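You operate a simulated robot arm through the tools that you are given. There is no shell and no other tool. Be economical: measure what you need, move in short steps, check, and stop when the job is done.

The job below is to be done with a simulated two-armed robot. You get a single attempt, and the scene is never put back.

JOB
On the top of the low rack, fold the blue cloth in half.

The check looks at the end state, three seconds after you hand in, the way a careful person would. Anything else that was tipped, shoved, dropped, spilled or broken makes it a failure. Flat cloth is picked up by pressing the open fingertips on it (5 to 10 N) and closing them slowly along it; thin cloth reads only 2 to 8 mm in the jaws.

ROBOT AND FRAMES
Two 6-joint arms with two-finger parallel grippers on one trunk, on a base that drives. Base frame: it is fixed to the floor where the robot stands at the start and does not move with it; the origin is under the middle of the robot, x ahead of it, y to its left, z up; the surface under the hand at the start is at about z = 0.8. Units: m, degrees, N and s.
The left shoulder is at the start at [0.08, 0.216, 1.55], the right one opposite. With the tool pointing down near the work surface each hand reaches from about 0.1 to 0.68 m from the robot's upright axis, wherever it stands, measured 20 degrees to its own side. Places, roughly: top of the low rack [0.5, 0.1, 0.8]. Payload 3.43 kg a hand.
The tool frame of a hand sits at the grasp point between the pads (the TCP): z along the fingers, y along the line on which they close. The tips reach 0.03 m beyond it. Largest opening 0.094 m; finger width 0.028, thickness 0.01; the body of the gripper, 0.05 by 0.096 m, starts 0.055 m behind the TCP.
Orientation is that of the tool frame in the base frame, as a unit quaternion [w, x, y, z]. With the fingers straight down and closing along the base's y, the tool's x points along the base's -x, its y along +y and its z along -z.

CONTROLS
- The arms move only by the tool move_arm. It takes "left_plan", "right_plan" or both (then of equal length, played together; a hand with none holds still); each is a list of rows, each a list of 7 numbers: the shift along the tool's x, y, z in units of 300 mm (1.0 is 300 mm), then the turn, a rotation vector about the tool's x, y, z in units of 120 degrees (1.0 is 120 degrees), then the finger opening in m, from 0 to 0.094. In form: [[tx, ty, tz, rx, ry, rz, fingers], ...]. A call has 1 to 12 rows; each row is the pose to reach, as a shift and turn from the pose commanded when the call began, along the tool's axes at that moment. A call with a number of a shift or a turn outside -1 to 1 is refused whole. Rows are played at 5 a second. More than 0.05 m and 8.6 degrees between two rows, or a gripper value outside its range, and nothing of the call is played. A pose out of reach is approached as far as the arm can. The call stops where the force on the tool passes 40 N (or 10 N more than at its start, if that is more) or the arm is blocked; 0.2 s more then pass. The fingers move at their own pace (about 0.072 m/s each) and stop on an object; they squeeze with about 24 N. The grip force told is the motor's: it shows also when the fingers shut on nothing. Time passes only in rows, and 0.2 s behind the last, so rows that repeat a pose let the fingers close. It gives the time, the measured TCP pose, the force on the tool (base axes), the opening and the grip force at its end, in the units of the frame above (readings bear some noise), with the torque about the TCP (base axes, N m) and any sound that the robot's microphone picked up, and new pictures: "show" is both (left out), scene, wrist or none (wrist: the cameras of the hands that moved).
- Cameras (640 x 400 px; columns grow to the right, rows downward): "scene" is now at [0.0906, 0.0042, 1.69]; the picture's right is [0.07, -1.00, -0.00], its down [-0.90, -0.06, -0.43] and it looks along [0.42, 0.03, -0.90] (base axes); focal length 268 px, centre (320, 200). "left" rides on the left gripper at [0.076, -0.014, -0.103] in its tool frame; the picture's right is [0.18, 0.98, 0.00], its down [-0.75, 0.14, -0.64] and it looks along [-0.63, 0.12, 0.77] (tool axes); focal length 243 px, centre (320, 200). "right" rides on the right gripper at [0.076, 0.014, -0.103] in its tool frame; the picture's right is [-0.18, 0.98, 0.00], its down [-0.75, -0.14, -0.64] and it looks along [-0.63, -0.12, 0.77] (tool axes); focal length 243 px, centre (320, 200). There is no depth. A picture from a camera that has moved, and an enlarged one, comes with that camera's place and axes in the base frame and with its lens.
- move_column(by): slides the trunk up (or, below 0, down) by that many m; the arms and the scene camera ride with it, the base frame stays. It gives what a move gives, with no picture.
- base_move(legs): drives the robot by 1 to 6 legs, each [ahead, left, turn to the left] in m, m and degrees, along the robot's own axes; the way and the turn of a leg run together, so that a leg with both is an arc; at most 1.5 m and 180 degrees a leg. The arms and the cameras ride along, it lands a little off, and it stops where it bumps. It gives what a move gives, and a new picture of the scene camera.
- turn_head(pan, tilt): turns the head with the scene camera to pan (to the left, within 86 degrees either way) and tilt (down, from -29 to 69), counted from straight ahead of the robot. It gives what a move gives, and a new picture of the scene camera.
- inspect(camera, box): a new picture of the part [left, top, right, bottom] of that camera's present view, enlarged. The clock stands still meanwhile.
- job_done(): hands the job in; it is judged then, once.

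Work in short steps. Places have to be worked out from the pictures, the camera data and where the tool is seen: move nearer, look again, correct. Check each grasp and each placing, and mend what went wrong. You have 120 turns and 260 pictures in all, those below and enlarged ones among them. Open the grippers and draw the arms clear of the work before you hand the job in, unless the task says otherwise; then end with one line.

The tools are called after "Request:" as name(argument=value, ...) on one line, values as JSON. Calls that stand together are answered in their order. move_arm: Moves the arms, as the interface text tells. Its arguments: {"type":"object","properties":{"left_plan":{"type":"array","items":{"type":"array","items":{"type":"number"}}},"right_plan":{"type":"array","items":{"type":"array","items":{"type":"number"}}},"show":{"type":"string","enum":["both","scene","wrist","none"]}},"required":[]} The other tools are called the same way: move_column (by) slides the trunk up or down; base_move (legs) drives the base; turn_head (pan, tilt) turns the head that bears the scene camera; inspect (camera, box) takes an enlarged picture of a part of a camera's view; job_done () hands the job in.

At the start:

```text
time_s: 0.0
left_tool_pos: [0.5131, 0.0323, 0.9778]
left_tool_rot: [0.0, 0.0, 1.0, 0.001]
left_wrist_force: [-0.1, 0.8, -0.3]
left_ft_torque: [-0.02, 0.01, 0.02]
left_grip_width: 0.0938
left_gripper_force: 0.1
right_tool_pos: [0.3928, -0.2425, 0.9738]
right_tool_rot: [0.0, 0.0, 1.0, 0.0]
right_wrist_force: [-0.5, 0.5, 0.6]
right_ft_torque: [0.02, 0.03, -0.01]
right_grip_width: 0.0938
right_gripper_force: 0.0
trunk travel left (down, up): [-0.78, 0.06]
robot x, y, heading: [-0.0018, 0.0021, 0.2]
head pan, tilt: [4.1, 64.8]
```

scene: 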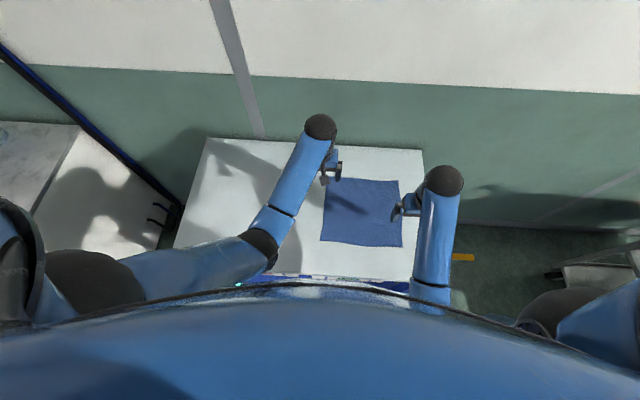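
right: 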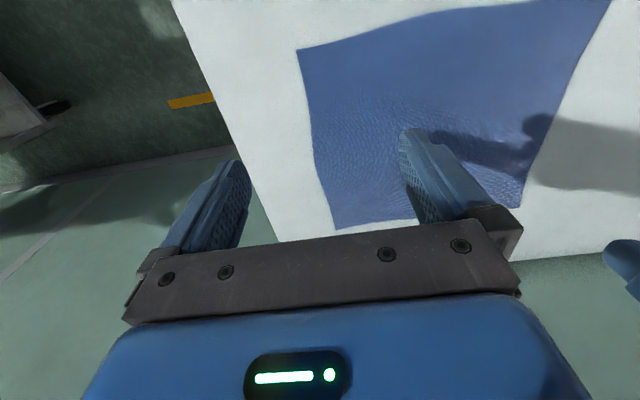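
left: 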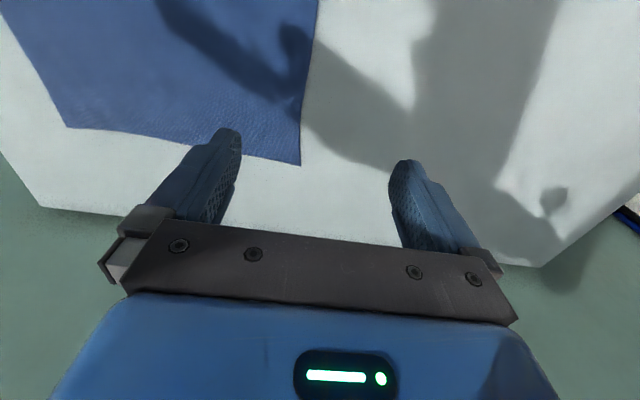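

The cloth spans roughly x 0.35–0.605, y −0.26–0.02. I plan to fold the near edge onto the far edge with both hands, so I hover each hand over its near corner first.

Request:
move_arm(left_plan=[[0.12, -0.027, 0.05, 0, 0, 0, 0.06], [0.24, -0.054, 0.1, 0, 0, 0, 0.04], [0.36, -0.08, 0.16, 0, 0, 0, 0.04], [0.477, -0.107, 0.21, 0, 0, 0, 0.04], [0.477, -0.107, 0.21, 0, 0, 0, 0.04]], right_plan=[[0.02, 0.007, 0.05, 0, 0, 0, 0.06], [0.04, 0.014, 0.1, 0, 0, 0, 0.04], [0.06, 0.02, 0.16, 0, 0, 0, 0.04], [0.077, 0.025, 0.21, 0, 0, 0, 0.04], [0.077, 0.025, 0.21, 0, 0, 0, 0.04]])

Request:
inspect(camera="scene", box=[240, 120, 480, 290])

```text
time_s: 1.2
left_tool_pos: [0.3706, 0.0002, 0.9138]
left_tool_rot: [0.001, 0.0, 1.0, 0.0]
left_wrist_force: [0.0, 0.3, 1.0]
left_ft_torque: [-0.03, 0.01, -0.02]
left_grip_width: 0.0403
left_gripper_force: 0.1
right_tool_pos: [0.3693, -0.2332, 0.9117]
right_tool_rot: [0.0, 0.0, 1.0, 0.0]
right_wrist_force: [0.4, 0.3, -0.2]
right_ft_torque: [-0.01, 0.0, -0.01]
right_grip_width: 0.0398
right_gripper_force: 0.1
trunk travel left (down, up): [-0.78, 0.06]
robot x, y, heading: [-0.0003, -0.0001, -0.3]
head pan, tilt: [4.1, 64.8]
camera scene: at [0.0905, 0.0042, 1.69], right [0.07, -1.0, 0.0], down [-0.9, -0.06, -0.43], along [0.43, 0.03, -0.9], focal length 268 px, centre (320, 200)
camera right: at [0.2931, -0.2195, 1.014], right [0.18, 0.98, 0.0], down [0.75, -0.14, 0.64], along [0.63, -0.12, -0.77], focal length 243 px, centre (320, 200)
camera left: at [0.2943, -0.0135, 1.0156], right [-0.18, 0.98, 0.0], down [0.75, 0.14, 0.64], along [0.63, 0.12, -0.77], focal length 243 px, centre (320, 200)
```

scene: 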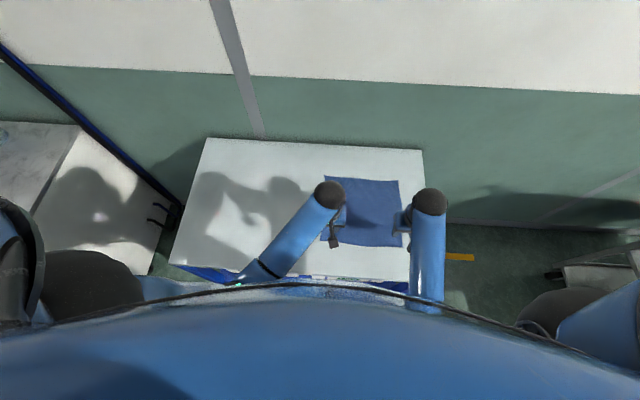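
right: 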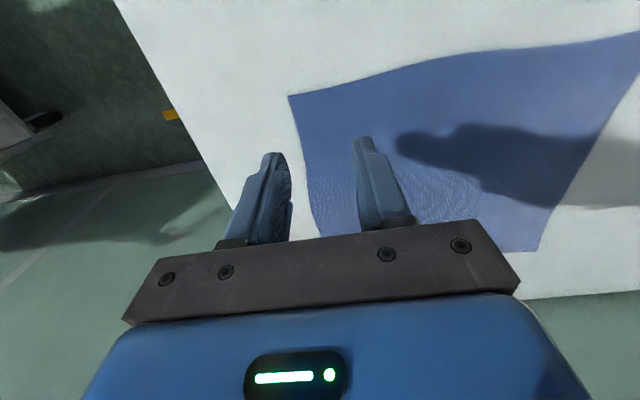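
left: 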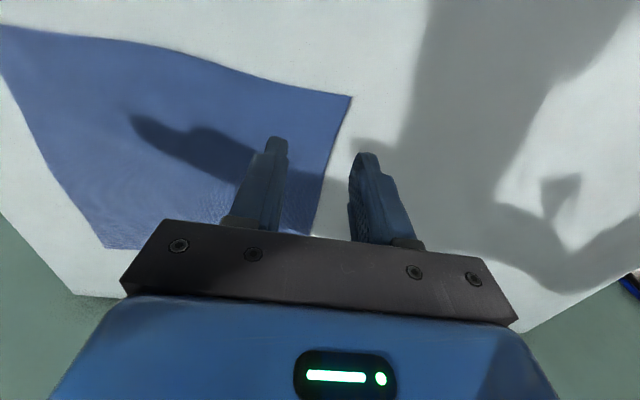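

```text
2.35 times, centred on (360, 205) of scene
camera zoom: at [0.0905, 0.0042, 1.69], right [0.07, -1.0, 0.0], down [-0.9, -0.06, -0.43], along [0.43, 0.03, -0.9], focal length 630 px, centre (226, 188)
```

zoom: 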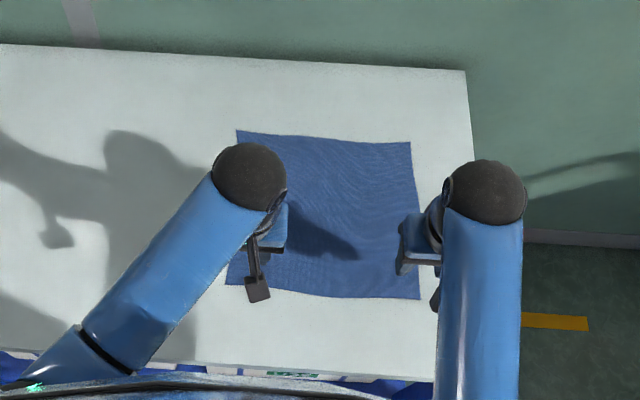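

The wrist views confirm the near corners at about (0.352,−0.257) and (0.354,0.025). Folding the far edge toward me lets the fingers tilt naturally at the end, and closing along x pinches the edge cleanly. I turn both hands 90° and move above the far corners.

Request:
move_arm(left_plan=[[-0.06, 0, 0, 0, 0, 0.068, 0.04], [-0.12, 0, 0, 0, 0, 0.136, 0.04], [-0.18, 0, 0, 0, 0, 0.204, 0.04], [-0.25, 0, 0, 0, 0, 0.272, 0.04], [-0.31, 0, 0, 0, 0, 0.34, 0.04], [-0.38, 0, 0, 0, 0, 0.408, 0.04], [-0.44, 0, 0, 0, 0, 0.476, 0.04], [-0.51, 0, 0, 0, 0, 0.544, 0.04], [-0.57, 0, 0, 0, 0, 0.612, 0.04], [-0.63, 0, 0, 0, 0, 0.68, 0.04], [-0.7, 0, 0, 0, 0, 0.75, 0.04], [-0.7, 0, 0, 0, 0, 0.75, 0.04]], right_plan=[[-0.06, 0, 0, 0, 0, -0.068, 0.04], [-0.12, 0, 0, 0, 0, -0.136, 0.04], [-0.18, 0, 0, 0, 0, -0.204, 0.04], [-0.25, 0, 0, 0, 0, -0.272, 0.04], [-0.31, 0, 0, 0, 0, -0.34, 0.04], [-0.38, 0, 0, 0, 0, -0.408, 0.04], [-0.44, 0, 0, 0, 0, -0.476, 0.04], [-0.51, 0, 0, 0, 0, -0.544, 0.04], [-0.57, 0, 0, 0, 0, -0.612, 0.04], [-0.63, 0, 0, 0, 0, -0.68, 0.04], [-0.7, 0, 0, 0, 0, -0.75, 0.04], [-0.7, 0, 0, 0, 0, -0.75, 0.04]])

```text
time_s: 3.8
left_tool_pos: [0.5808, 0.0017, 0.9141]
left_tool_rot: [-0.001, 0.707, 0.707, 0.0]
left_wrist_force: [0.3, 0.0, -0.2]
left_ft_torque: [-0.01, 0.0, 0.01]
left_grip_width: 0.0398
left_gripper_force: 0.0
right_tool_pos: [0.5794, -0.2361, 0.9104]
right_tool_rot: [-0.001, 0.707, -0.707, 0.0]
right_wrist_force: [-1.3, -0.1, -0.7]
right_ft_torque: [0.01, -0.05, 0.03]
right_grip_width: 0.0399
right_gripper_force: 0.1
trunk travel left (down, up): [-0.78, 0.06]
robot x, y, heading: [0.0037, 0.0002, 0.1]
head pan, tilt: [4.1, 64.8]
camera scene: at [0.0907, 0.0041, 1.69], right [0.07, -1.0, 0.0], down [-0.9, -0.06, -0.43], along [0.42, 0.03, -0.9], focal length 268 px, centre (320, 200)
camera right: at [0.5652, -0.3122, 1.0141], right [-0.98, 0.18, 0.0], down [0.14, 0.75, 0.64], along [0.12, 0.63, -0.77], focal length 243 px, centre (320, 200)
camera left: at [0.5665, 0.0772, 1.0162], right [0.98, 0.18, 0.0], down [0.14, -0.75, 0.64], along [0.12, -0.63, -0.77], focal length 243 px, centre (320, 200)
```

scene: 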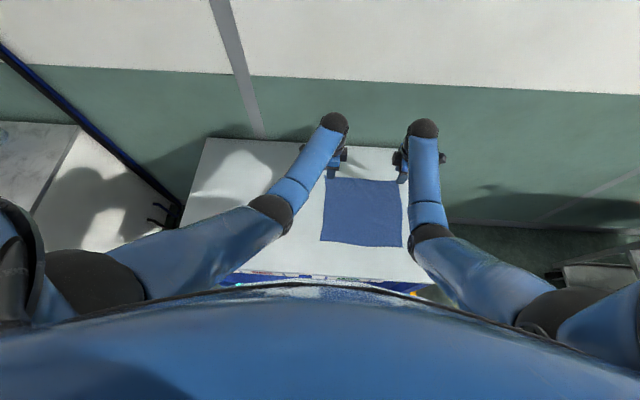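
right: 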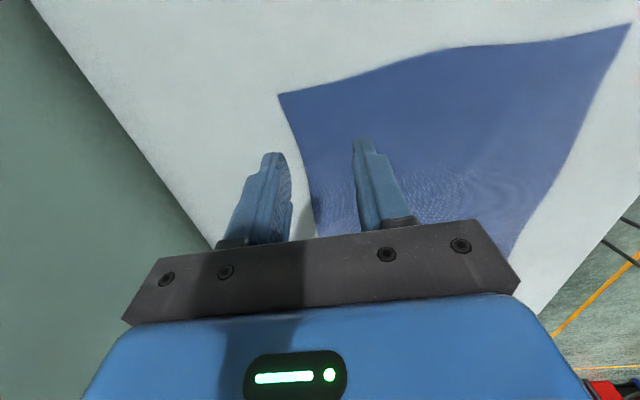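
left: 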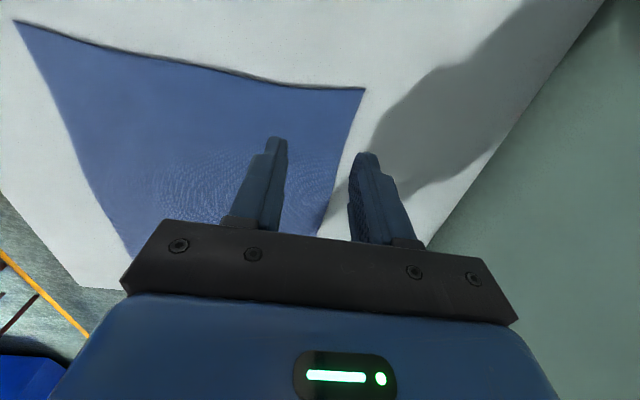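

Far corners are at about (0.611,−0.256) and (0.613,0.026). I lower both hands to just above the cloth with the outer fingers just inside the edge.

Request:
move_arm(left_plan=[[0.006, 0.008, 0.09, 0, 0, 0, 0.036], [0.013, 0.017, 0.18, 0, 0, 0, 0.036], [0.013, 0.017, 0.25, 0, 0, 0, 0.036], [0.013, 0.017, 0.25, 0, 0, 0, 0.036]], right_plan=[[0, -0.008, 0.09, 0, 0, 0, 0.036], [0, -0.017, 0.17, 0, 0, 0, 0.036], [0, -0.017, 0.243, 0, 0, 0, 0.036], [0, -0.017, 0.243, 0, 0, 0, 0.036]], show="wrist")

```text
time_s: 4.8
left_tool_pos: [0.5857, 0.0065, 0.8371]
left_tool_rot: [0.0, 0.708, 0.707, 0.0]
left_wrist_force: [-0.7, -1.2, -0.1]
left_ft_torque: [0.03, 0.04, -0.01]
left_grip_width: 0.0362
left_gripper_force: 0.0
right_tool_pos: [0.5845, -0.2331, 0.8361]
right_tool_rot: [-0.001, 0.707, -0.707, -0.001]
right_wrist_force: [-0.1, 0.1, -0.3]
right_ft_torque: [0.0, 0.03, -0.02]
right_grip_width: 0.0362
right_gripper_force: 0.1
trunk travel left (down, up): [-0.78, 0.06]
robot x, y, heading: [-0.0001, 0.0008, 0.1]
head pan, tilt: [4.1, 64.8]
camera right: at [0.57, -0.31, 0.9411], right [-0.98, 0.18, 0.0], down [0.14, 0.75, 0.64], along [0.12, 0.63, -0.77], focal length 243 px, centre (320, 200)
camera left: at [0.5713, 0.0827, 0.9403], right [0.98, 0.18, 0.0], down [0.14, -0.75, 0.64], along [0.12, -0.63, -0.77], focal length 243 px, centre (320, 200)
```

right: 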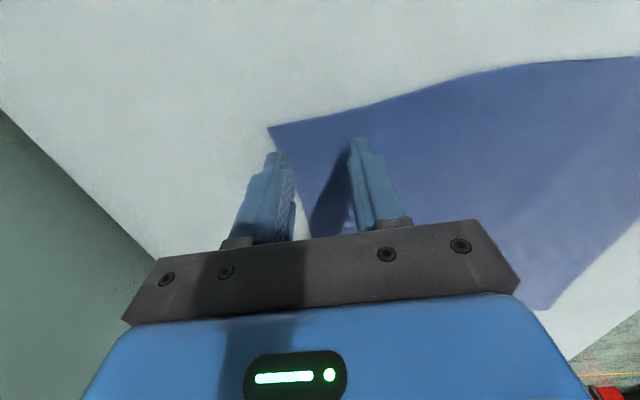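
left: 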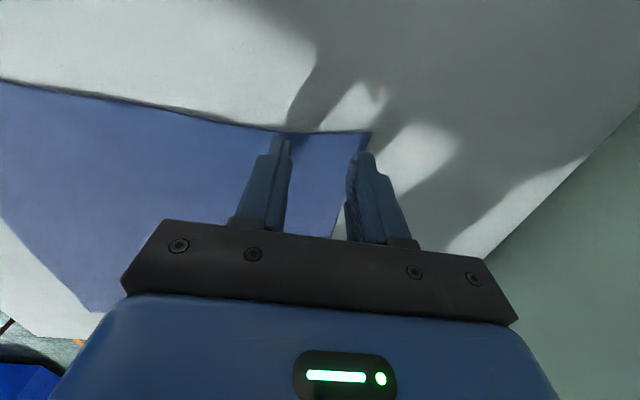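

The outer fingers sit right at the edge, so I shift both about 5 mm inward and ease down onto the cloth.

Request:
move_arm(left_plan=[[0, -0.015, 0, 0, 0, 0, 0.036], [0, -0.015, 0.01, 0, 0, 0, 0.036], [0, -0.015, 0.017, 0, 0, 0, 0.036], [0, -0.015, 0.022, 0, 0, 0, 0.036]], right_plan=[[0, 0.017, 0, 0, 0, 0, 0.036], [0, 0.017, 0.008, 0, 0, 0, 0.036], [0, 0.017, 0.015, 0, 0, 0, 0.036], [0, 0.017, 0.02, 0, 0, 0, 0.036]], show="none")

```text
time_s: 5.8
left_tool_pos: [0.5822, 0.0054, 0.8325]
left_tool_rot: [0.0, 0.707, 0.707, 0.0]
left_wrist_force: [-0.4, 0.3, 1.1]
left_ft_torque: [0.01, -0.01, -0.02]
left_grip_width: 0.0361
left_gripper_force: 0.1
right_tool_pos: [0.5789, -0.2346, 0.8326]
right_tool_rot: [0.0, -0.707, 0.707, 0.0]
right_wrist_force: [0.0, 0.4, -0.5]
right_ft_torque: [0.02, 0.0, -0.01]
right_grip_width: 0.0359
right_gripper_force: 0.1
trunk travel left (down, up): [-0.78, 0.06]
robot x, y, heading: [0.0017, 0.0003, 0.0]
head pan, tilt: [4.1, 64.8]
```

No contact yet; I go down in 1 mm steps.

Request:
move_arm(left_plan=[[0, 0, 0.004, 0, 0, 0, 0.036], [0, 0, 0.008, 0, 0, 0, 0.036], [0, 0, 0.011, 0, 0, 0, 0.036]], right_plan=[[0, 0, 0.004, 0, 0, 0, 0.036], [0, 0, 0.008, 0, 0, 0, 0.036], [0, 0, 0.011, 0, 0, 0, 0.036]], show="none")

```text
time_s: 6.6
left_tool_pos: [0.5816, 0.004, 0.8316]
left_tool_rot: [0.002, 0.708, 0.706, 0.001]
left_wrist_force: [2.6, 1.8, 14.0]
left_ft_torque: [0.1, 0.08, -0.03]
left_grip_width: 0.0355
left_gripper_force: 0.1
right_tool_pos: [0.5786, -0.2349, 0.8318]
right_tool_rot: [-0.002, 0.708, -0.707, 0.003]
right_wrist_force: [2.3, -1.5, 12.8]
right_ft_torque: [-0.09, 0.06, 0.0]
right_grip_width: 0.0361
right_gripper_force: 0.0
trunk travel left (down, up): [-0.78, 0.06]
robot x, y, heading: [-0.0016, -0.0018, -0.1]
head pan, tilt: [4.1, 64.8]
```

Pressing at about 13 N, slightly high. I back off about 1 mm and close the fingers slowly.

Request:
move_arm(left_plan=[[0, 0, -0.003, 0, 0, 0, 0.036], [0, 0, -0.003, 0, 0, 0, 0.032], [0, 0, -0.003, 0, 0, 0, 0.028], [0, 0, -0.003, 0, 0, 0, 0.024], [0, 0, -0.003, 0, 0, 0, 0.02], [0, 0, -0.003, 0, 0, 0, 0.016], [0, 0, -0.003, 0, 0, 0, 0.012], [0, 0, -0.003, 0, 0, 0, 0.008], [0, 0, -0.003, 0, 0, 0, 0.004], [0, 0, -0.003, 0, 0, 0, 0.0], [0, 0, -0.003, 0, 0, 0, 0.0], [0, 0, -0.003, 0, 0, 0, 0.0]], right_plan=[[0, 0, -0.003, 0, 0, 0, 0.036], [0, 0, -0.003, 0, 0, 0, 0.032], [0, 0, -0.003, 0, 0, 0, 0.028], [0, 0, -0.003, 0, 0, 0, 0.024], [0, 0, -0.003, 0, 0, 0, 0.02], [0, 0, -0.003, 0, 0, 0, 0.016], [0, 0, -0.003, 0, 0, 0, 0.012], [0, 0, -0.003, 0, 0, 0, 0.008], [0, 0, -0.003, 0, 0, 0, 0.004], [0, 0, -0.003, 0, 0, 0, 0.0], [0, 0, -0.003, 0, 0, 0, 0.0], [0, 0, -0.003, 0, 0, 0, 0.0]])

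```text
time_s: 9.2
left_tool_pos: [0.5805, 0.0043, 0.8307]
left_tool_rot: [0.001, 0.707, 0.707, 0.002]
left_wrist_force: [-0.1, -1.2, 13.1]
left_ft_torque: [-0.03, -0.01, 0.02]
left_grip_width: 0.0077
left_gripper_force: 24.2
right_tool_pos: [0.5775, -0.2337, 0.8313]
right_tool_rot: [0.002, -0.707, 0.707, -0.001]
right_wrist_force: [0.9, -0.6, 13.1]
right_ft_torque: [-0.04, -0.07, 0.04]
right_grip_width: 0.007
right_gripper_force: 24.0
trunk travel left (down, up): [-0.78, 0.06]
robot x, y, heading: [0.0001, 0.0008, -0.0]
head pan, tilt: [4.1, 64.8]
camera scene: at [0.0867, 0.005, 1.6903], right [0.07, -1.0, 0.0], down [-0.9, -0.06, -0.43], along [0.43, 0.03, -0.9], focal length 268 px, centre (320, 200)
camera right: at [0.5625, -0.3097, 0.9349], right [-0.98, 0.18, 0.0], down [0.14, 0.75, 0.64], along [0.12, 0.63, -0.77], focal length 243 px, centre (320, 200)
camera left: at [0.5659, 0.0814, 0.9341], right [0.98, 0.18, 0.0], down [0.14, -0.75, 0.64], along [0.12, -0.63, -0.77], focal length 243 px, centre (320, 200)
```

scene: 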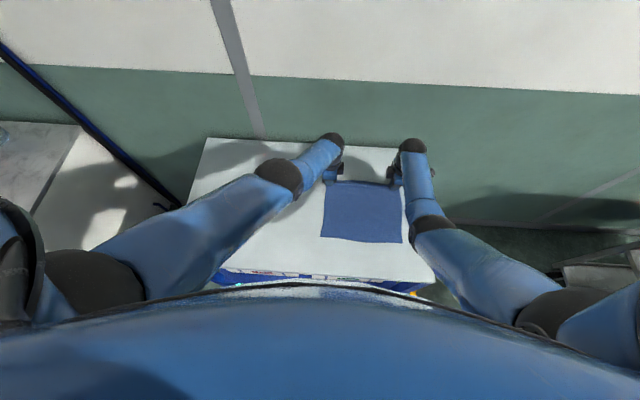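
right: 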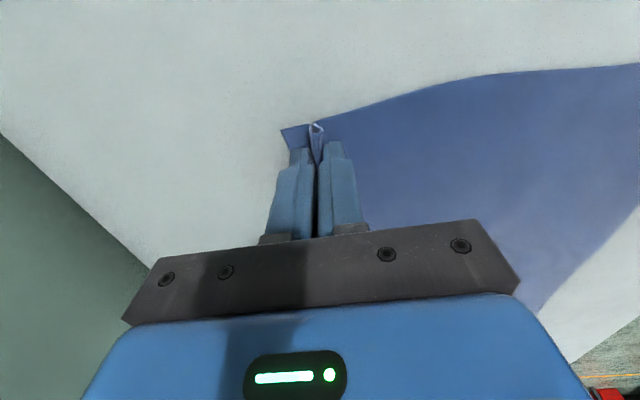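
left: 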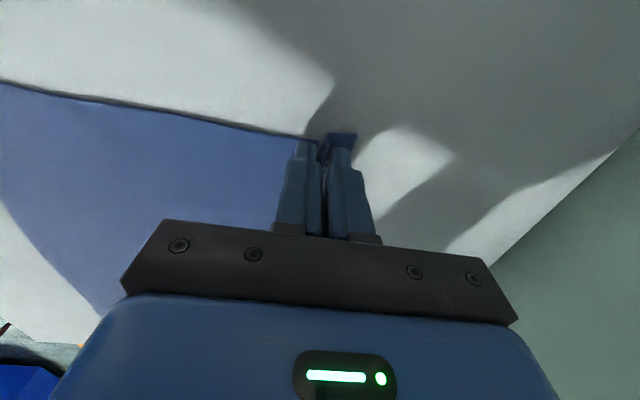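

Both hands hold a ridge of cloth (7–8 mm). I lift gently along the start of the fold arc and check.

Request:
move_arm(left_plan=[[0, -0.01, -0.05, 0, 0, 0, 0], [0, -0.04, -0.11, 0, 0, 0, 0], [0, -0.08, -0.17, 0, 0, 0, 0], [0, -0.12, -0.22, 0, 0, 0, 0], [0, -0.12, -0.22, 0, 0, 0, 0]], right_plan=[[0, 0.01, -0.05, 0, 0, 0, 0], [0, 0.04, -0.11, 0, 0, 0, 0], [0, 0.08, -0.17, 0, 0, 0, 0], [0, 0.12, -0.22, 0, 0, 0, 0], [0, 0.12, -0.22, 0, 0, 0, 0]])

```text
time_s: 10.4
left_tool_pos: [0.5465, 0.0044, 0.8963]
left_tool_rot: [0.0, 0.707, 0.707, 0.0]
left_wrist_force: [0.9, -0.4, 0.0]
left_ft_torque: [0.02, 0.01, 0.01]
left_grip_width: 0.0076
left_gripper_force: 24.3
right_tool_pos: [0.544, -0.2343, 0.8945]
right_tool_rot: [0.0, -0.707, 0.707, 0.0]
right_wrist_force: [-0.2, 1.1, -0.2]
right_ft_torque: [0.01, 0.01, 0.03]
right_grip_width: 0.0066
right_gripper_force: 24.1
trunk travel left (down, up): [-0.78, 0.06]
robot x, y, heading: [0.0009, -0.0042, -0.1]
head pan, tilt: [4.1, 64.8]
camera scene: at [0.0911, 0.0042, 1.6899], right [0.07, -1.0, 0.0], down [-0.9, -0.06, -0.43], along [0.42, 0.03, -0.9], focal length 268 px, centre (320, 200)
camera right: at [0.5291, -0.3105, 0.9986], right [-0.98, 0.18, 0.0], down [0.14, 0.75, 0.64], along [0.12, 0.63, -0.77], focal length 243 px, centre (320, 200)
camera left: at [0.5321, 0.081, 0.9984], right [0.98, 0.18, 0.0], down [0.14, -0.75, 0.64], along [0.12, -0.63, -0.77], focal length 243 px, centre (320, 200)
```

scene: 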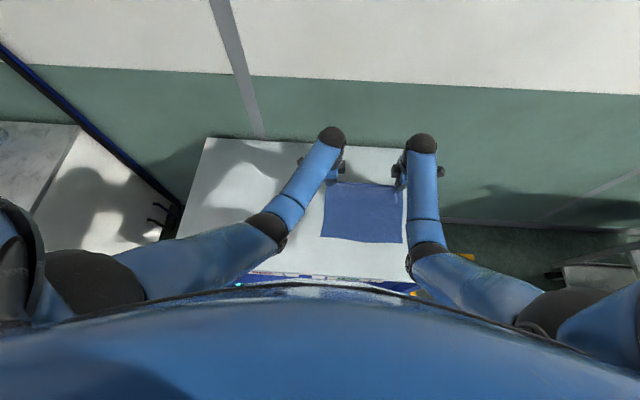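
right: 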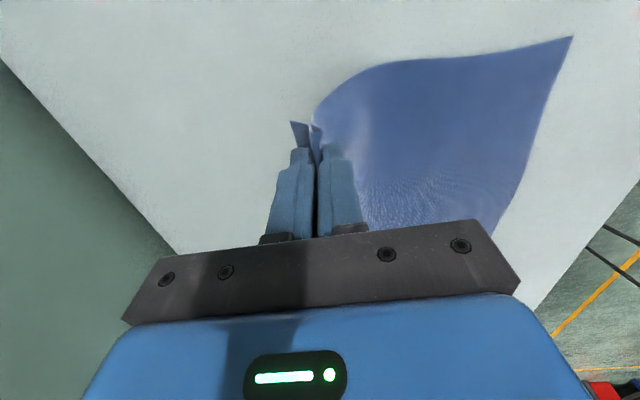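
left: 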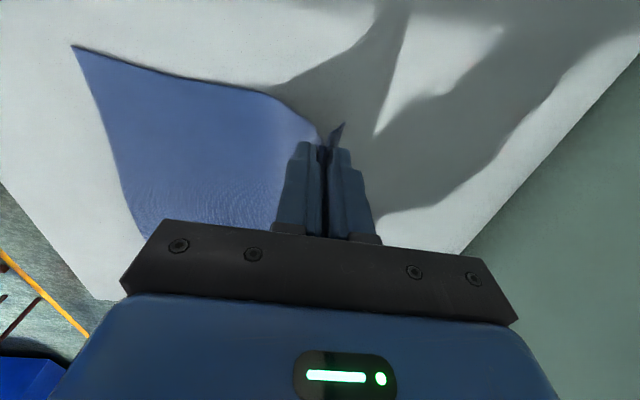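

The cloth hangs well from both hands. Now I carry the edge over in an arc toward the near edge, tilting the fingers forward up to 45°, and stop about 3 cm above the surface.

Request:
move_arm(left_plan=[[0, -0.058, -0.04, -0.033, 0, 0, 0], [0, -0.132, -0.069, -0.075, 0, 0, 0], [0, -0.207, -0.077, -0.125, 0, 0, 0], [0, -0.28, -0.075, -0.167, 0, 0, 0], [0, -0.353, -0.049, -0.208, 0, 0, 0], [0, -0.42, -0.019, -0.25, 0, 0, 0], [0, -0.483, 0.018, -0.292, 0, 0, 0], [0, -0.538, 0.063, -0.333, 0, 0, 0], [0, -0.585, 0.111, -0.375, 0, 0, 0], [0, -0.612, 0.153, -0.375, 0, 0, 0], [0, -0.612, 0.153, -0.375, 0, 0, 0]], right_plan=[[0, 0.058, -0.04, 0.033, 0, 0, 0], [0, 0.132, -0.069, 0.075, 0, 0, 0], [0, 0.207, -0.077, 0.125, 0, 0, 0], [0, 0.28, -0.075, 0.167, 0, 0, 0], [0, 0.353, -0.049, 0.208, 0, 0, 0], [0, 0.42, -0.019, 0.25, 0, 0, 0], [0, 0.483, 0.018, 0.292, 0, 0, 0], [0, 0.538, 0.063, 0.333, 0, 0, 0], [0, 0.585, 0.111, 0.375, 0, 0, 0], [0, 0.612, 0.153, 0.375, 0, 0, 0], [0, 0.612, 0.153, 0.375, 0, 0, 0]])

Request:
inspect(camera="scene", box=[240, 120, 480, 290])

```text
time_s: 12.8
left_tool_pos: [0.3621, 0.0045, 0.8485]
left_tool_rot: [0.27, 0.653, 0.654, 0.271]
left_wrist_force: [-0.8, 0.4, 0.7]
left_ft_torque: [0.01, -0.02, -0.03]
left_grip_width: 0.0076
left_gripper_force: 23.5
right_tool_pos: [0.3595, -0.2352, 0.8488]
right_tool_rot: [-0.271, 0.654, -0.653, 0.27]
right_wrist_force: [0.3, -0.2, 0.3]
right_ft_torque: [0.0, -0.01, 0.02]
right_grip_width: 0.0068
right_gripper_force: 23.5
trunk travel left (down, up): [-0.78, 0.06]
robot x, y, heading: [0.0023, 0.0007, 0.2]
head pan, tilt: [4.1, 64.8]
camera scene: at [0.0908, 0.0041, 1.69], right [0.07, -1.0, 0.0], down [-0.9, -0.06, -0.43], along [0.42, 0.03, -0.9], focal length 268 px, centre (320, 200)
camera right: at [0.2767, -0.3105, 0.913], right [-0.69, 0.18, -0.7], down [-0.35, 0.75, 0.55], along [0.63, 0.63, -0.46], focal length 243 px, centre (320, 200)
camera left: at [0.2799, 0.0808, 0.9117], right [0.69, 0.18, 0.7], down [-0.35, -0.75, 0.55], along [0.63, -0.63, -0.46], focal length 243 px, centre (320, 200)
```

scene: 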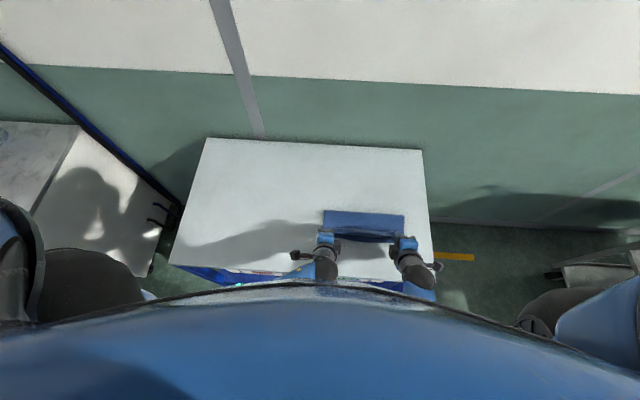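
right: 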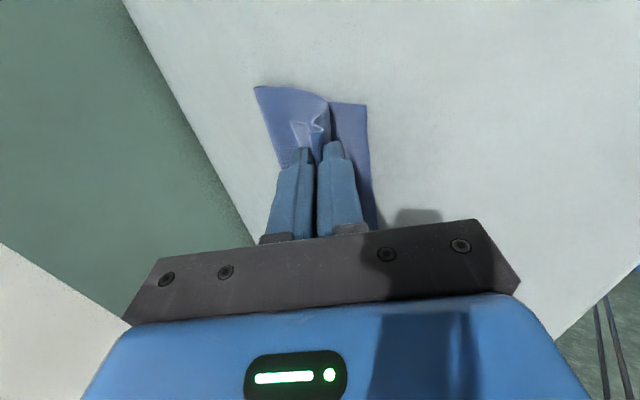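
left: 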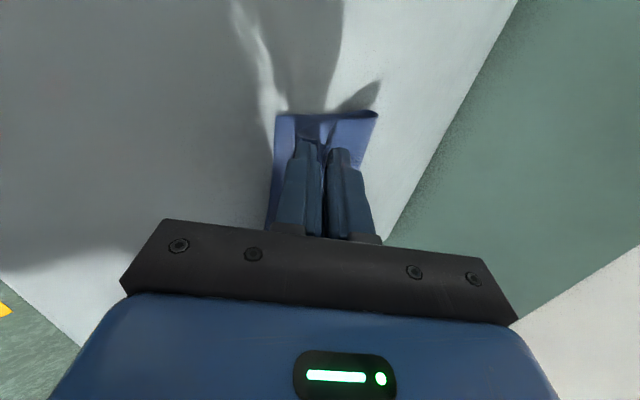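

```text
2.35 times, centred on (360, 205) of scene
camera zoom: at [0.0908, 0.0041, 1.69], right [0.07, -1.0, 0.0], down [-0.9, -0.06, -0.43], along [0.42, 0.03, -0.9], focal length 630 px, centre (226, 188)
```

zoom: 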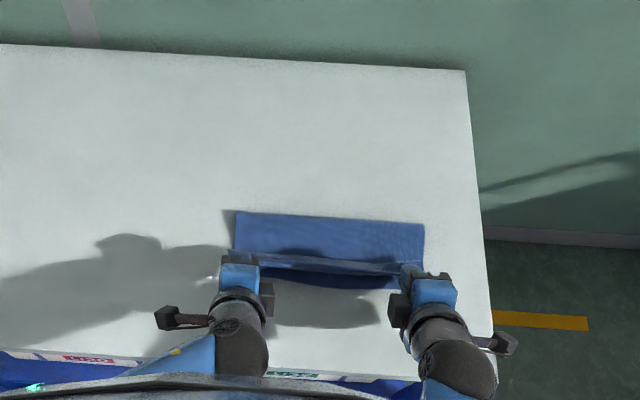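

The edge has come over nicely, with the fold line near x≈0.47. I lower slightly, open a little and back the fingers out along their own axis so the gathered hem unrolls toward me, then rise.

Request:
move_arm(left_plan=[[0, 0.001, 0.01, 0, 0, 0, 0], [0, 0.0024, 0.021, 0, 0, 0, 0], [0, 0.0024, 0.021, 0, 0, 0, 0.01], [0, 0.0024, 0.021, 0, 0, 0, 0.02], [0, 0.0024, 0.0, 0, 0, 0, 0.022], [0, 0.0024, -0.05, 0, 0, 0, 0.022], [0, 0.0024, -0.1, 0, 0, 0, 0.022], [0, 0.0024, -0.16, 0, 0, 0, 0.022], [0, 0.05, -0.21, 0, 0, 0, 0.022], [0, 0.12, -0.28, 0, 0, 0, 0.022], [0, 0.12, -0.28, 0, 0, 0, 0.022]], right_plan=[[0, -0.001, 0.01, 0, 0, 0, 0], [0, -0.0024, 0.021, 0, 0, 0, 0], [0, -0.0024, 0.021, 0, 0, 0, 0.01], [0, -0.0024, 0.021, 0, 0, 0, 0.02], [0, -0.0024, 0.0, 0, 0, 0, 0.022], [0, -0.0024, -0.05, 0, 0, 0, 0.022], [0, -0.0024, -0.1, 0, 0, 0, 0.022], [0, -0.0024, -0.16, 0, 0, 0, 0.022], [0, -0.05, -0.21, 0, 0, 0, 0.022], [0, -0.12, -0.28, 0, 0, 0, 0.022], [0, -0.12, -0.28, 0, 0, 0, 0.022]])

Request:
inspect(camera="scene", box=[280, 180, 440, 290])

```text
time_s: 15.2
left_tool_pos: [0.3277, 0.0044, 0.936]
left_tool_rot: [0.27, 0.653, 0.654, 0.271]
left_wrist_force: [0.0, 0.1, -0.2]
left_ft_torque: [0.02, -0.05, 0.01]
left_grip_width: 0.022
left_gripper_force: 0.0
right_tool_pos: [0.3254, -0.2342, 0.9341]
right_tool_rot: [-0.271, 0.653, -0.653, 0.271]
right_wrist_force: [-0.6, -0.7, -0.5]
right_ft_torque: [-0.06, -0.01, -0.01]
right_grip_width: 0.022
right_gripper_force: 0.0
trunk travel left (down, up): [-0.78, 0.06]
robot x, y, heading: [-0.0008, -0.0002, 0.2]
head pan, tilt: [4.1, 64.8]
camera scene: at [0.0905, 0.0042, 1.69], right [0.07, -1.0, 0.0], down [-0.9, -0.06, -0.43], along [0.43, 0.03, -0.9], focal length 268 px, centre (320, 200)
camera right: at [0.2422, -0.3099, 0.9976], right [-0.69, 0.18, -0.69], down [-0.35, 0.75, 0.55], along [0.63, 0.63, -0.46], focal length 243 px, centre (320, 200)
camera left: at [0.2448, 0.0802, 0.9977], right [0.7, 0.18, 0.69], down [-0.35, -0.75, 0.55], along [0.63, -0.63, -0.46], focal length 243 px, centre (320, 200)
```

scene: 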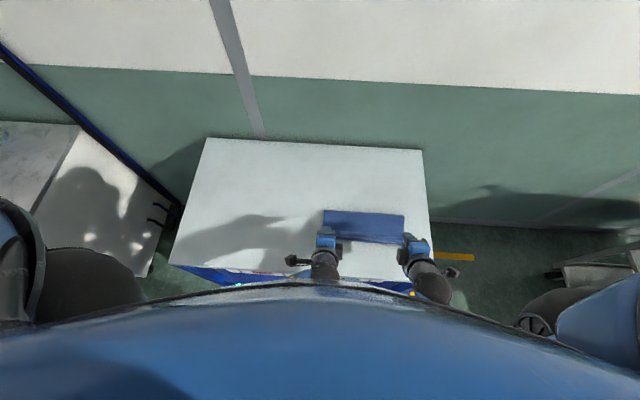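
right: 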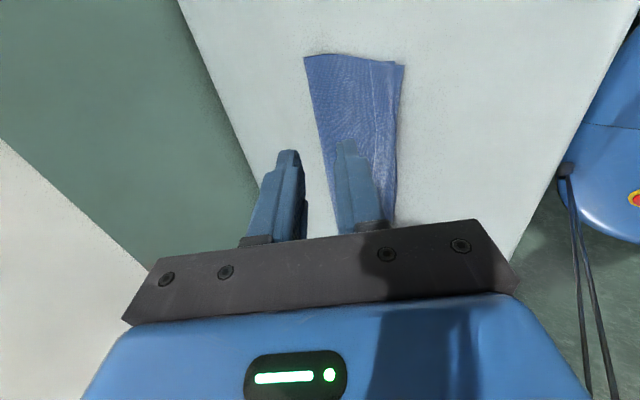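
left: 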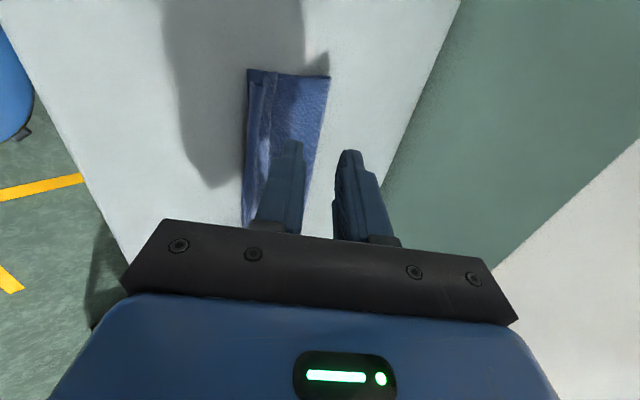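

```text
3.64 times, centred on (360, 235) of scene
camera zoom: at [0.0905, 0.0042, 1.69], right [0.07, -1.0, 0.0], down [-0.9, -0.06, -0.43], along [0.43, 0.03, -0.9], focal length 973 px, centre (174, 73)
```

zoom: 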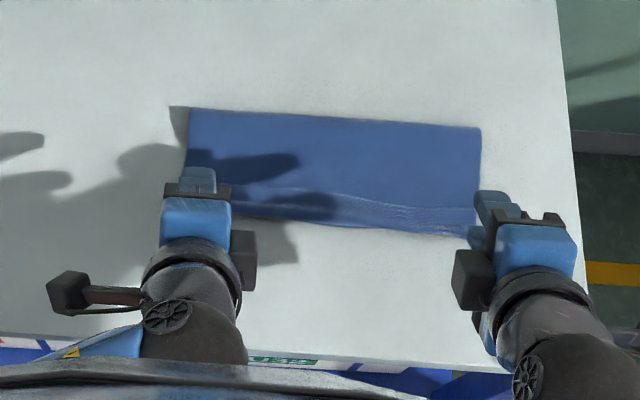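

The fold looks good. I lift the arms further back and apart to get a clear view of the cloth.

Request:
move_arm(left_plan=[[0.13, 0.05, -0.05, 0, 0, 0, 0.022], [0.26, 0.1, -0.1, 0, 0, 0, 0.022], [0.39, 0.15, -0.15, 0, 0, 0, 0.022], [0.5, 0.2, -0.2, 0, 0, 0, 0.022], [0.5, 0.2, -0.2, 0, 0, 0, 0.022]], right_plan=[[0.13, -0.05, -0.05, 0, 0, 0, 0.022], [0.26, -0.1, -0.1, 0, 0, 0, 0.022], [0.39, -0.15, -0.15, 0, 0, 0, 0.022], [0.5, -0.2, -0.2, 0, 0, 0, 0.022], [0.5, -0.2, -0.2, 0, 0, 0, 0.022]])

Request:
inspect(camera="scene", box=[310, 195, 420, 260])

```text
time_s: 15.7
left_tool_pos: [0.3255, 0.0538, 0.9593]
left_tool_rot: [0.271, 0.653, 0.654, 0.27]
left_wrist_force: [0.5, 0.5, 0.6]
left_ft_torque: [0.01, -0.03, -0.01]
left_grip_width: 0.022
left_gripper_force: 0.1
right_tool_pos: [0.3241, -0.1957, 0.9559]
right_tool_rot: [-0.307, 0.751, -0.544, 0.215]
right_wrist_force: [0.2, 0.0, 0.6]
right_ft_torque: [-0.01, -0.01, 0.01]
right_grip_width: 0.022
right_gripper_force: 0.1
trunk travel left (down, up): [-0.78, 0.06]
robot x, y, heading: [-0.0008, -0.0005, 0.2]
head pan, tilt: [4.1, 64.8]
stopped in row 2 (right hand): the arm was blocked; the commanded pose is now the measured one
camera scene: at [0.0894, 0.0076, 1.6889], right [0.07, -1.0, 0.0], down [-0.9, -0.07, -0.43], along [0.43, 0.03, -0.9], focal length 268 px, centre (320, 200)
camera right: at [0.2718, -0.2942, 1.0196], right [-0.73, -0.04, -0.68], down [-0.56, 0.6, 0.57], along [0.39, 0.8, -0.46], focal length 243 px, centre (320, 200)
camera left: at [0.2438, 0.131, 1.022], right [0.69, 0.19, 0.69], down [-0.35, -0.75, 0.56], along [0.63, -0.63, -0.46], focal length 243 px, centre (320, 200)
```

scene: 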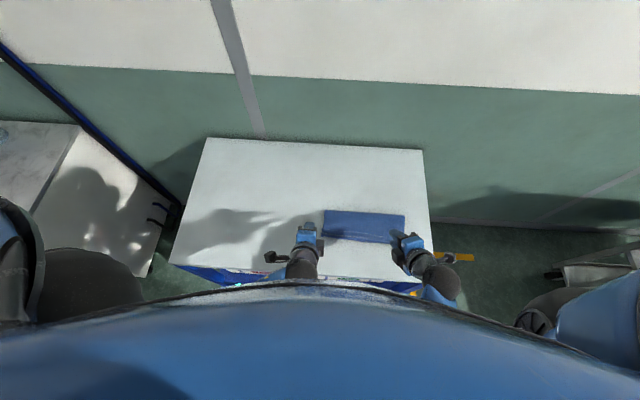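
right: 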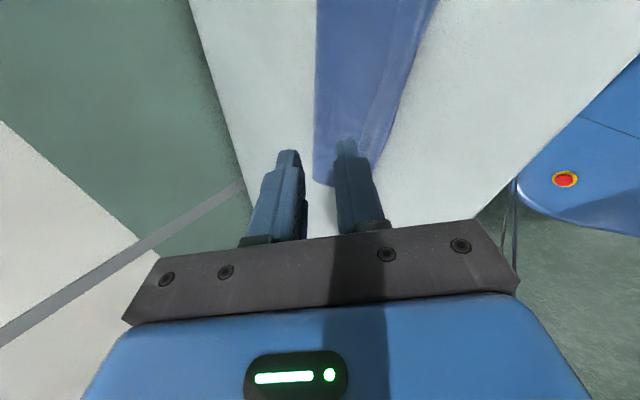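
left: 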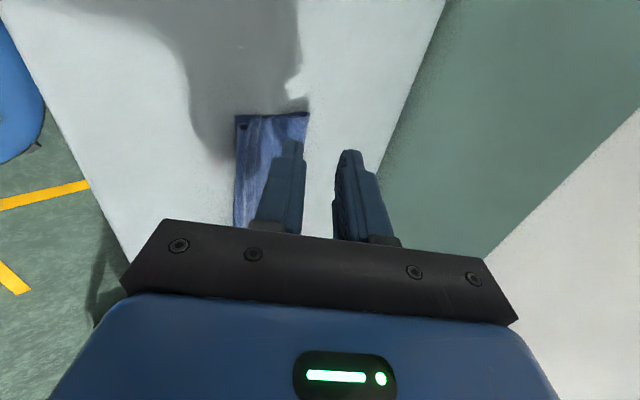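

```text
5.82 times, centred on (365, 228) of scene
camera zoom: at [0.0894, 0.0076, 1.6889], right [0.07, -1.0, 0.0], down [-0.9, -0.07, -0.43], along [0.43, 0.03, -0.9], focal length 1557 px, centre (58, 40)
```

zoom: 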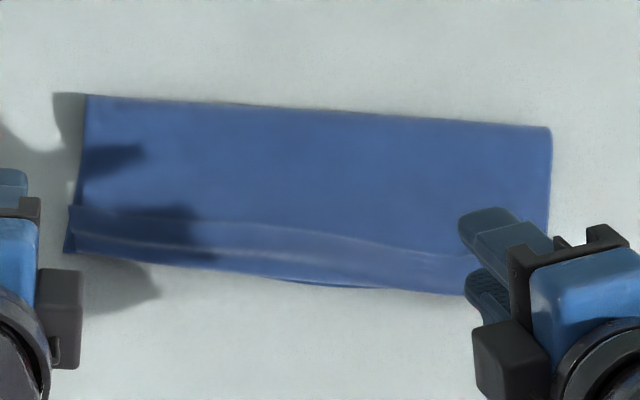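

The right arm was blocked near the body, so I bring it forward and up, well above the cloth, and move the left hand further left.

Request:
move_arm(left_plan=[[0.08, 0.06, -0.06, 0, 0, 0, 0.022], [0.16, 0.12, -0.12, 0, 0, 0, 0.022], [0.24, 0.18, -0.18, 0, 0, 0, 0.022], [0.33, 0.236, -0.236, 0, 0, 0, 0.022], [0.33, 0.236, -0.236, 0, 0, 0, 0.022]], right_plan=[[0.02, -0.115, -0.028, 0, 0, 0, 0.022], [0.04, -0.23, -0.056, 0, 0, 0, 0.022], [0.06, -0.345, -0.085, 0, 0, 0, 0.022], [0.08, -0.46, -0.113, 0, 0, 0, 0.022], [0.08, -0.46, -0.113, 0, 0, 0, 0.022]], show="both")

Request:
inspect(camera="scene", box=[310, 195, 420, 260])

```text
time_s: 16.9
left_tool_pos: [0.3263, 0.1513, 1.0635]
left_tool_rot: [0.271, 0.653, 0.653, 0.271]
left_wrist_force: [-0.5, -0.4, 0.3]
left_ft_torque: [0.02, -0.04, -0.01]
left_grip_width: 0.022
left_gripper_force: 0.1
right_tool_pos: [0.4061, -0.1966, 1.0765]
right_tool_rot: [-0.308, 0.75, -0.544, 0.215]
right_wrist_force: [-0.2, 0.1, 0.0]
right_ft_torque: [0.05, -0.04, -0.01]
right_grip_width: 0.022
right_gripper_force: 0.0
trunk travel left (down, up): [-0.78, 0.06]
robot x, y, heading: [-0.0013, -0.0029, -0.3]
head pan, tilt: [4.1, 64.8]
camera scene: at [0.0905, 0.0044, 1.69], right [0.07, -1.0, 0.0], down [-0.9, -0.06, -0.43], along [0.43, 0.03, -0.9], focal length 268 px, centre (320, 200)
camera right: at [0.3526, -0.2959, 1.14], right [-0.73, -0.04, -0.68], down [-0.56, 0.6, 0.57], along [0.39, 0.8, -0.46], focal length 243 px, centre (320, 200)
camera left: at [0.2439, 0.2277, 1.1251], right [0.69, 0.18, 0.7], down [-0.35, -0.75, 0.55], along [0.63, -0.63, -0.46], focal length 243 px, centre (320, 200)
```

scene: 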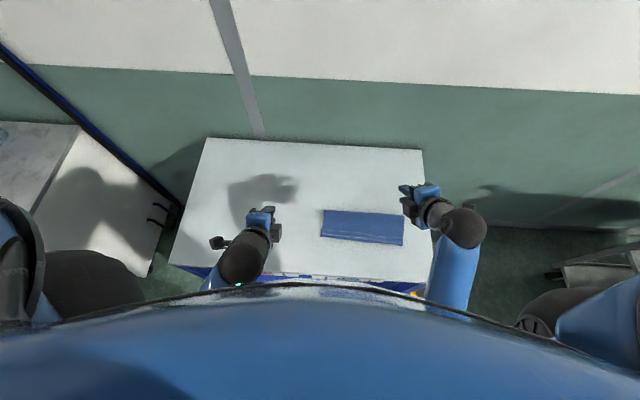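
right: 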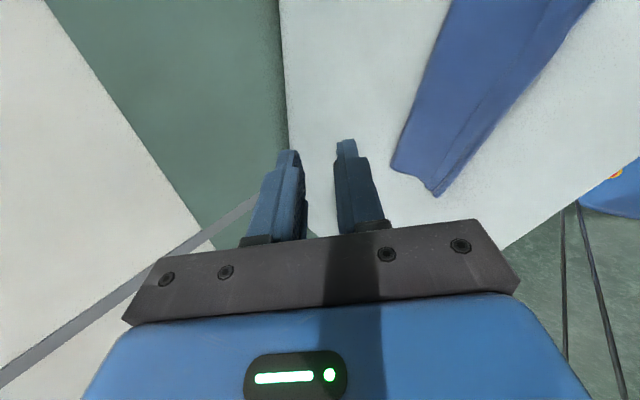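
left: 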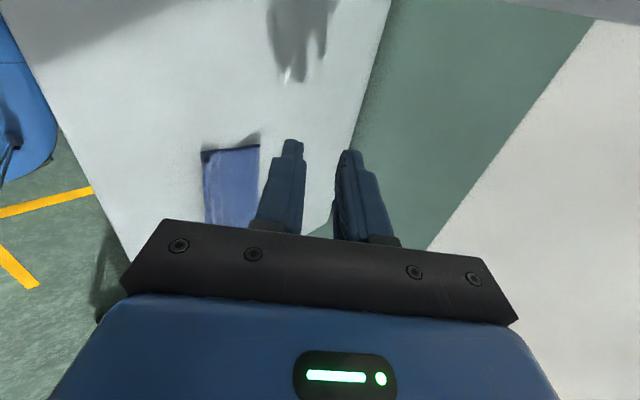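

```text
5.82 times, centred on (365, 228) of scene
camera zoom: at [0.0905, 0.0044, 1.69], right [0.07, -1.0, 0.0], down [-0.9, -0.06, -0.43], along [0.43, 0.03, -0.9], focal length 1557 px, centre (58, 40)
```

zoom: 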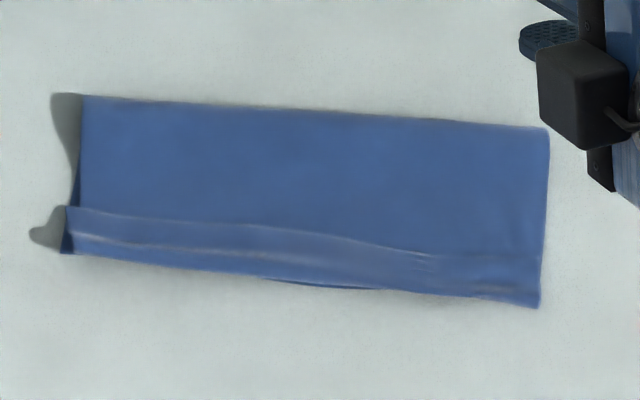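

The crisp line shows the hem turned back on top by roughly 3 cm (tail of the grip), so the fold needs tidying. I bring both hands vertical above the near corners again to look closely.

Request:
move_arm(left_plan=[[-0.08, -0.034, 0.084, 0.0625, 0, 0, 0.022], [-0.161, -0.068, 0.168, 0.125, 0, 0, 0.022], [-0.241, -0.101, 0.252, 0.1875, 0, 0, 0.022], [-0.322, -0.135, 0.336, 0.25, 0, 0, 0.022], [-0.402, -0.169, 0.42, 0.3125, 0, 0, 0.022], [-0.483, -0.203, 0.504, 0.375, 0, 0, 0.022], [-0.483, -0.203, 0.504, 0.375, 0, 0, 0.022]], right_plan=[[0.018, 0.077, 0.054, -0.0604, 0.0107, 0.024, 0.022], [0.036, 0.154, 0.108, -0.1209, 0.0213, 0.0479, 0.022], [0.054, 0.23, 0.161, -0.1813, 0.032, 0.0719, 0.022], [0.071, 0.307, 0.215, -0.2417, 0.0427, 0.0959, 0.022], [0.089, 0.384, 0.269, -0.3022, 0.0533, 0.1198, 0.022], [0.107, 0.461, 0.323, -0.3626, 0.064, 0.1438, 0.022], [0.107, 0.461, 0.323, -0.3626, 0.064, 0.1438, 0.022]], show="wrist")

Request:
inspect(camera="right", box=[220, 40, 480, 210])

Request:
inspect(camera="left", box=[160, 40, 420, 210])

```text
time_s: 18.5
left_tool_pos: [0.3921, 0.0064, 0.91]
left_tool_rot: [-0.001, 0.707, 0.707, 0.0]
left_wrist_force: [-0.1, 0.3, -0.6]
left_ft_torque: [-0.01, -0.01, -0.03]
left_grip_width: 0.022
left_gripper_force: 0.1
right_tool_pos: [0.3833, -0.2349, 0.91]
right_tool_rot: [-0.001, -0.706, 0.708, 0.0]
right_wrist_force: [-0.2, -1.3, -0.3]
right_ft_torque: [0.0, -0.04, -0.02]
right_grip_width: 0.0221
right_gripper_force: 0.0
trunk travel left (down, up): [-0.78, 0.06]
robot x, y, heading: [-0.0015, -0.0002, 0.0]
head pan, tilt: [4.1, 64.8]
camera right: at [0.3692, -0.3118, 1.0139], right [-0.98, 0.19, 0.0], down [0.14, 0.75, 0.64], along [0.12, 0.63, -0.77], focal length 243 px, centre (320, 200)
camera left: at [0.3776, 0.0829, 1.0134], right [0.98, 0.18, 0.0], down [0.14, -0.75, 0.64], along [0.12, -0.63, -0.77], focal length 243 px, centre (320, 200)
```

right: 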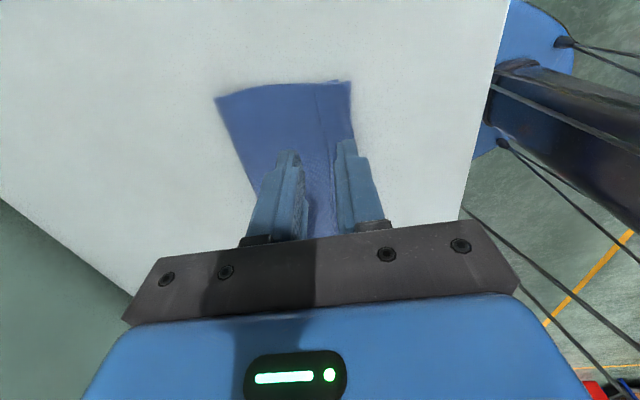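
left: 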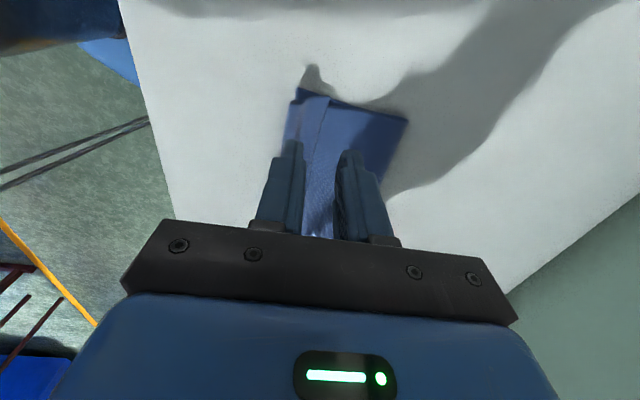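

```text
2.35 times, centred on (350, 125) of right
camera zoom: at [0.3692, -0.3118, 1.0139], right [-0.98, 0.19, 0.0], down [0.14, 0.75, 0.64], along [0.12, 0.63, -0.77], focal length 571 px, centre (249, 376)
```

zoom: 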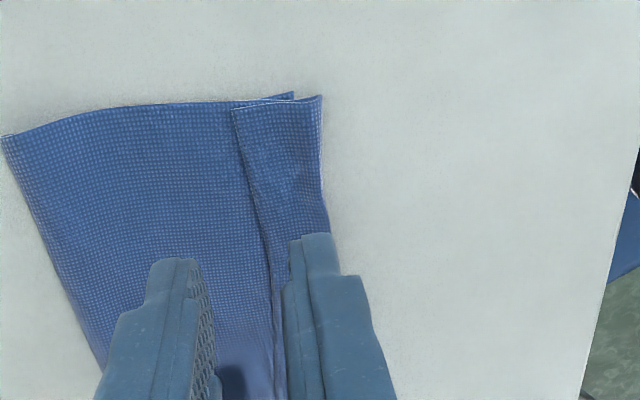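

```text
2.35 times, centred on (290, 125) of left
camera zoom: at [0.3776, 0.0829, 1.0134], right [0.98, 0.18, 0.0], down [0.14, -0.75, 0.64], along [0.12, -0.63, -0.77], focal length 571 px, centre (391, 376)
```

zoom: 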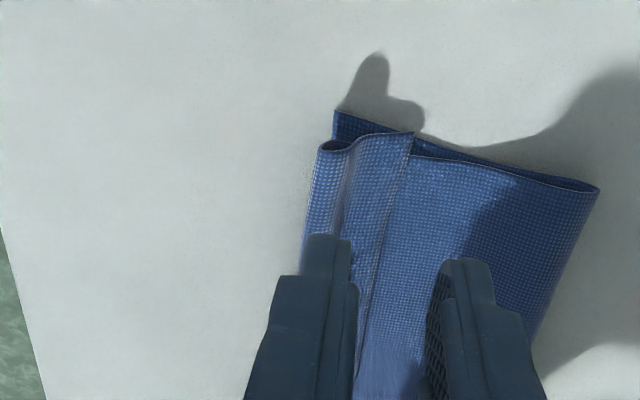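

The close-ups show the hem flap on top (free hem at x≈0.386 right, 0.397 left), about 3 cm turned back, and the fold line is about 2 cm short. I'll pinch the flap close to its hem with a small opening, partly unfold and fold again. First I lower above the flaps.

Request:
move_arm(left_plan=[[-0.004, -0.02, 0.08, 0, 0, 0, 0.016], [-0.007, -0.037, 0.16, 0, 0, 0, 0.016], [-0.007, -0.037, 0.22, 0, 0, 0, 0.016], [-0.007, -0.037, 0.22, 0, 0, 0, 0.016]], right_plan=[[0.008, 0.02, 0.08, 0, 0, 0, 0.016], [0.017, 0.044, 0.16, 0, 0, 0, 0.016], [0.017, 0.044, 0.22, 0, 0, 0, 0.016], [0.017, 0.044, 0.22, 0, 0, 0, 0.016]], show="none")

Request:
inspect(camera="right", box=[220, 60, 440, 210])

Request:
inspect(camera="left", box=[200, 60, 420, 210])

```text
time_s: 19.5
left_tool_pos: [0.3807, 0.0046, 0.8447]
left_tool_rot: [0.0, 0.707, 0.707, 0.0]
left_wrist_force: [-0.3, 1.1, 0.0]
left_ft_torque: [0.01, -0.01, 0.02]
left_grip_width: 0.0159
left_gripper_force: 0.1
right_tool_pos: [0.3721, -0.2418, 0.8432]
right_tool_rot: [0.0, -0.706, 0.708, 0.0]
right_wrist_force: [-0.9, 0.1, 1.8]
right_ft_torque: [-0.02, 0.04, -0.02]
right_grip_width: 0.0158
right_gripper_force: 0.2
trunk travel left (down, up): [-0.78, 0.06]
robot x, y, heading: [0.0001, -0.0014, -0.2]
head pan, tilt: [4.1, 64.8]
```

```text
2.67 times, centred on (330, 135) of right
camera zoom: at [0.3569, -0.3171, 0.9473], right [-0.98, 0.19, 0.0], down [0.14, 0.75, 0.64], along [0.12, 0.63, -0.77], focal length 647 px, centre (293, 373)
```

zoom: 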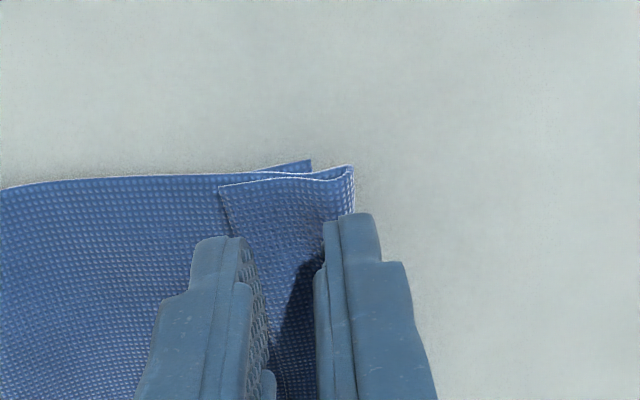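

```text
2.67 times, centred on (310, 135) of left
camera zoom: at [0.3663, 0.0814, 0.947], right [0.98, 0.18, 0.0], down [0.14, -0.75, 0.64], along [0.12, -0.63, -0.77], focal length 647 px, centre (347, 373)
```

zoom: 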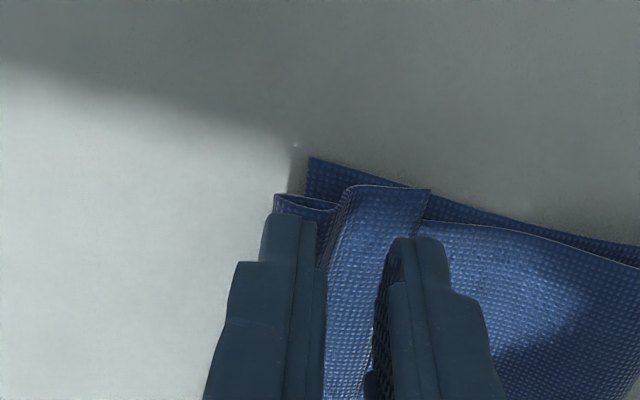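

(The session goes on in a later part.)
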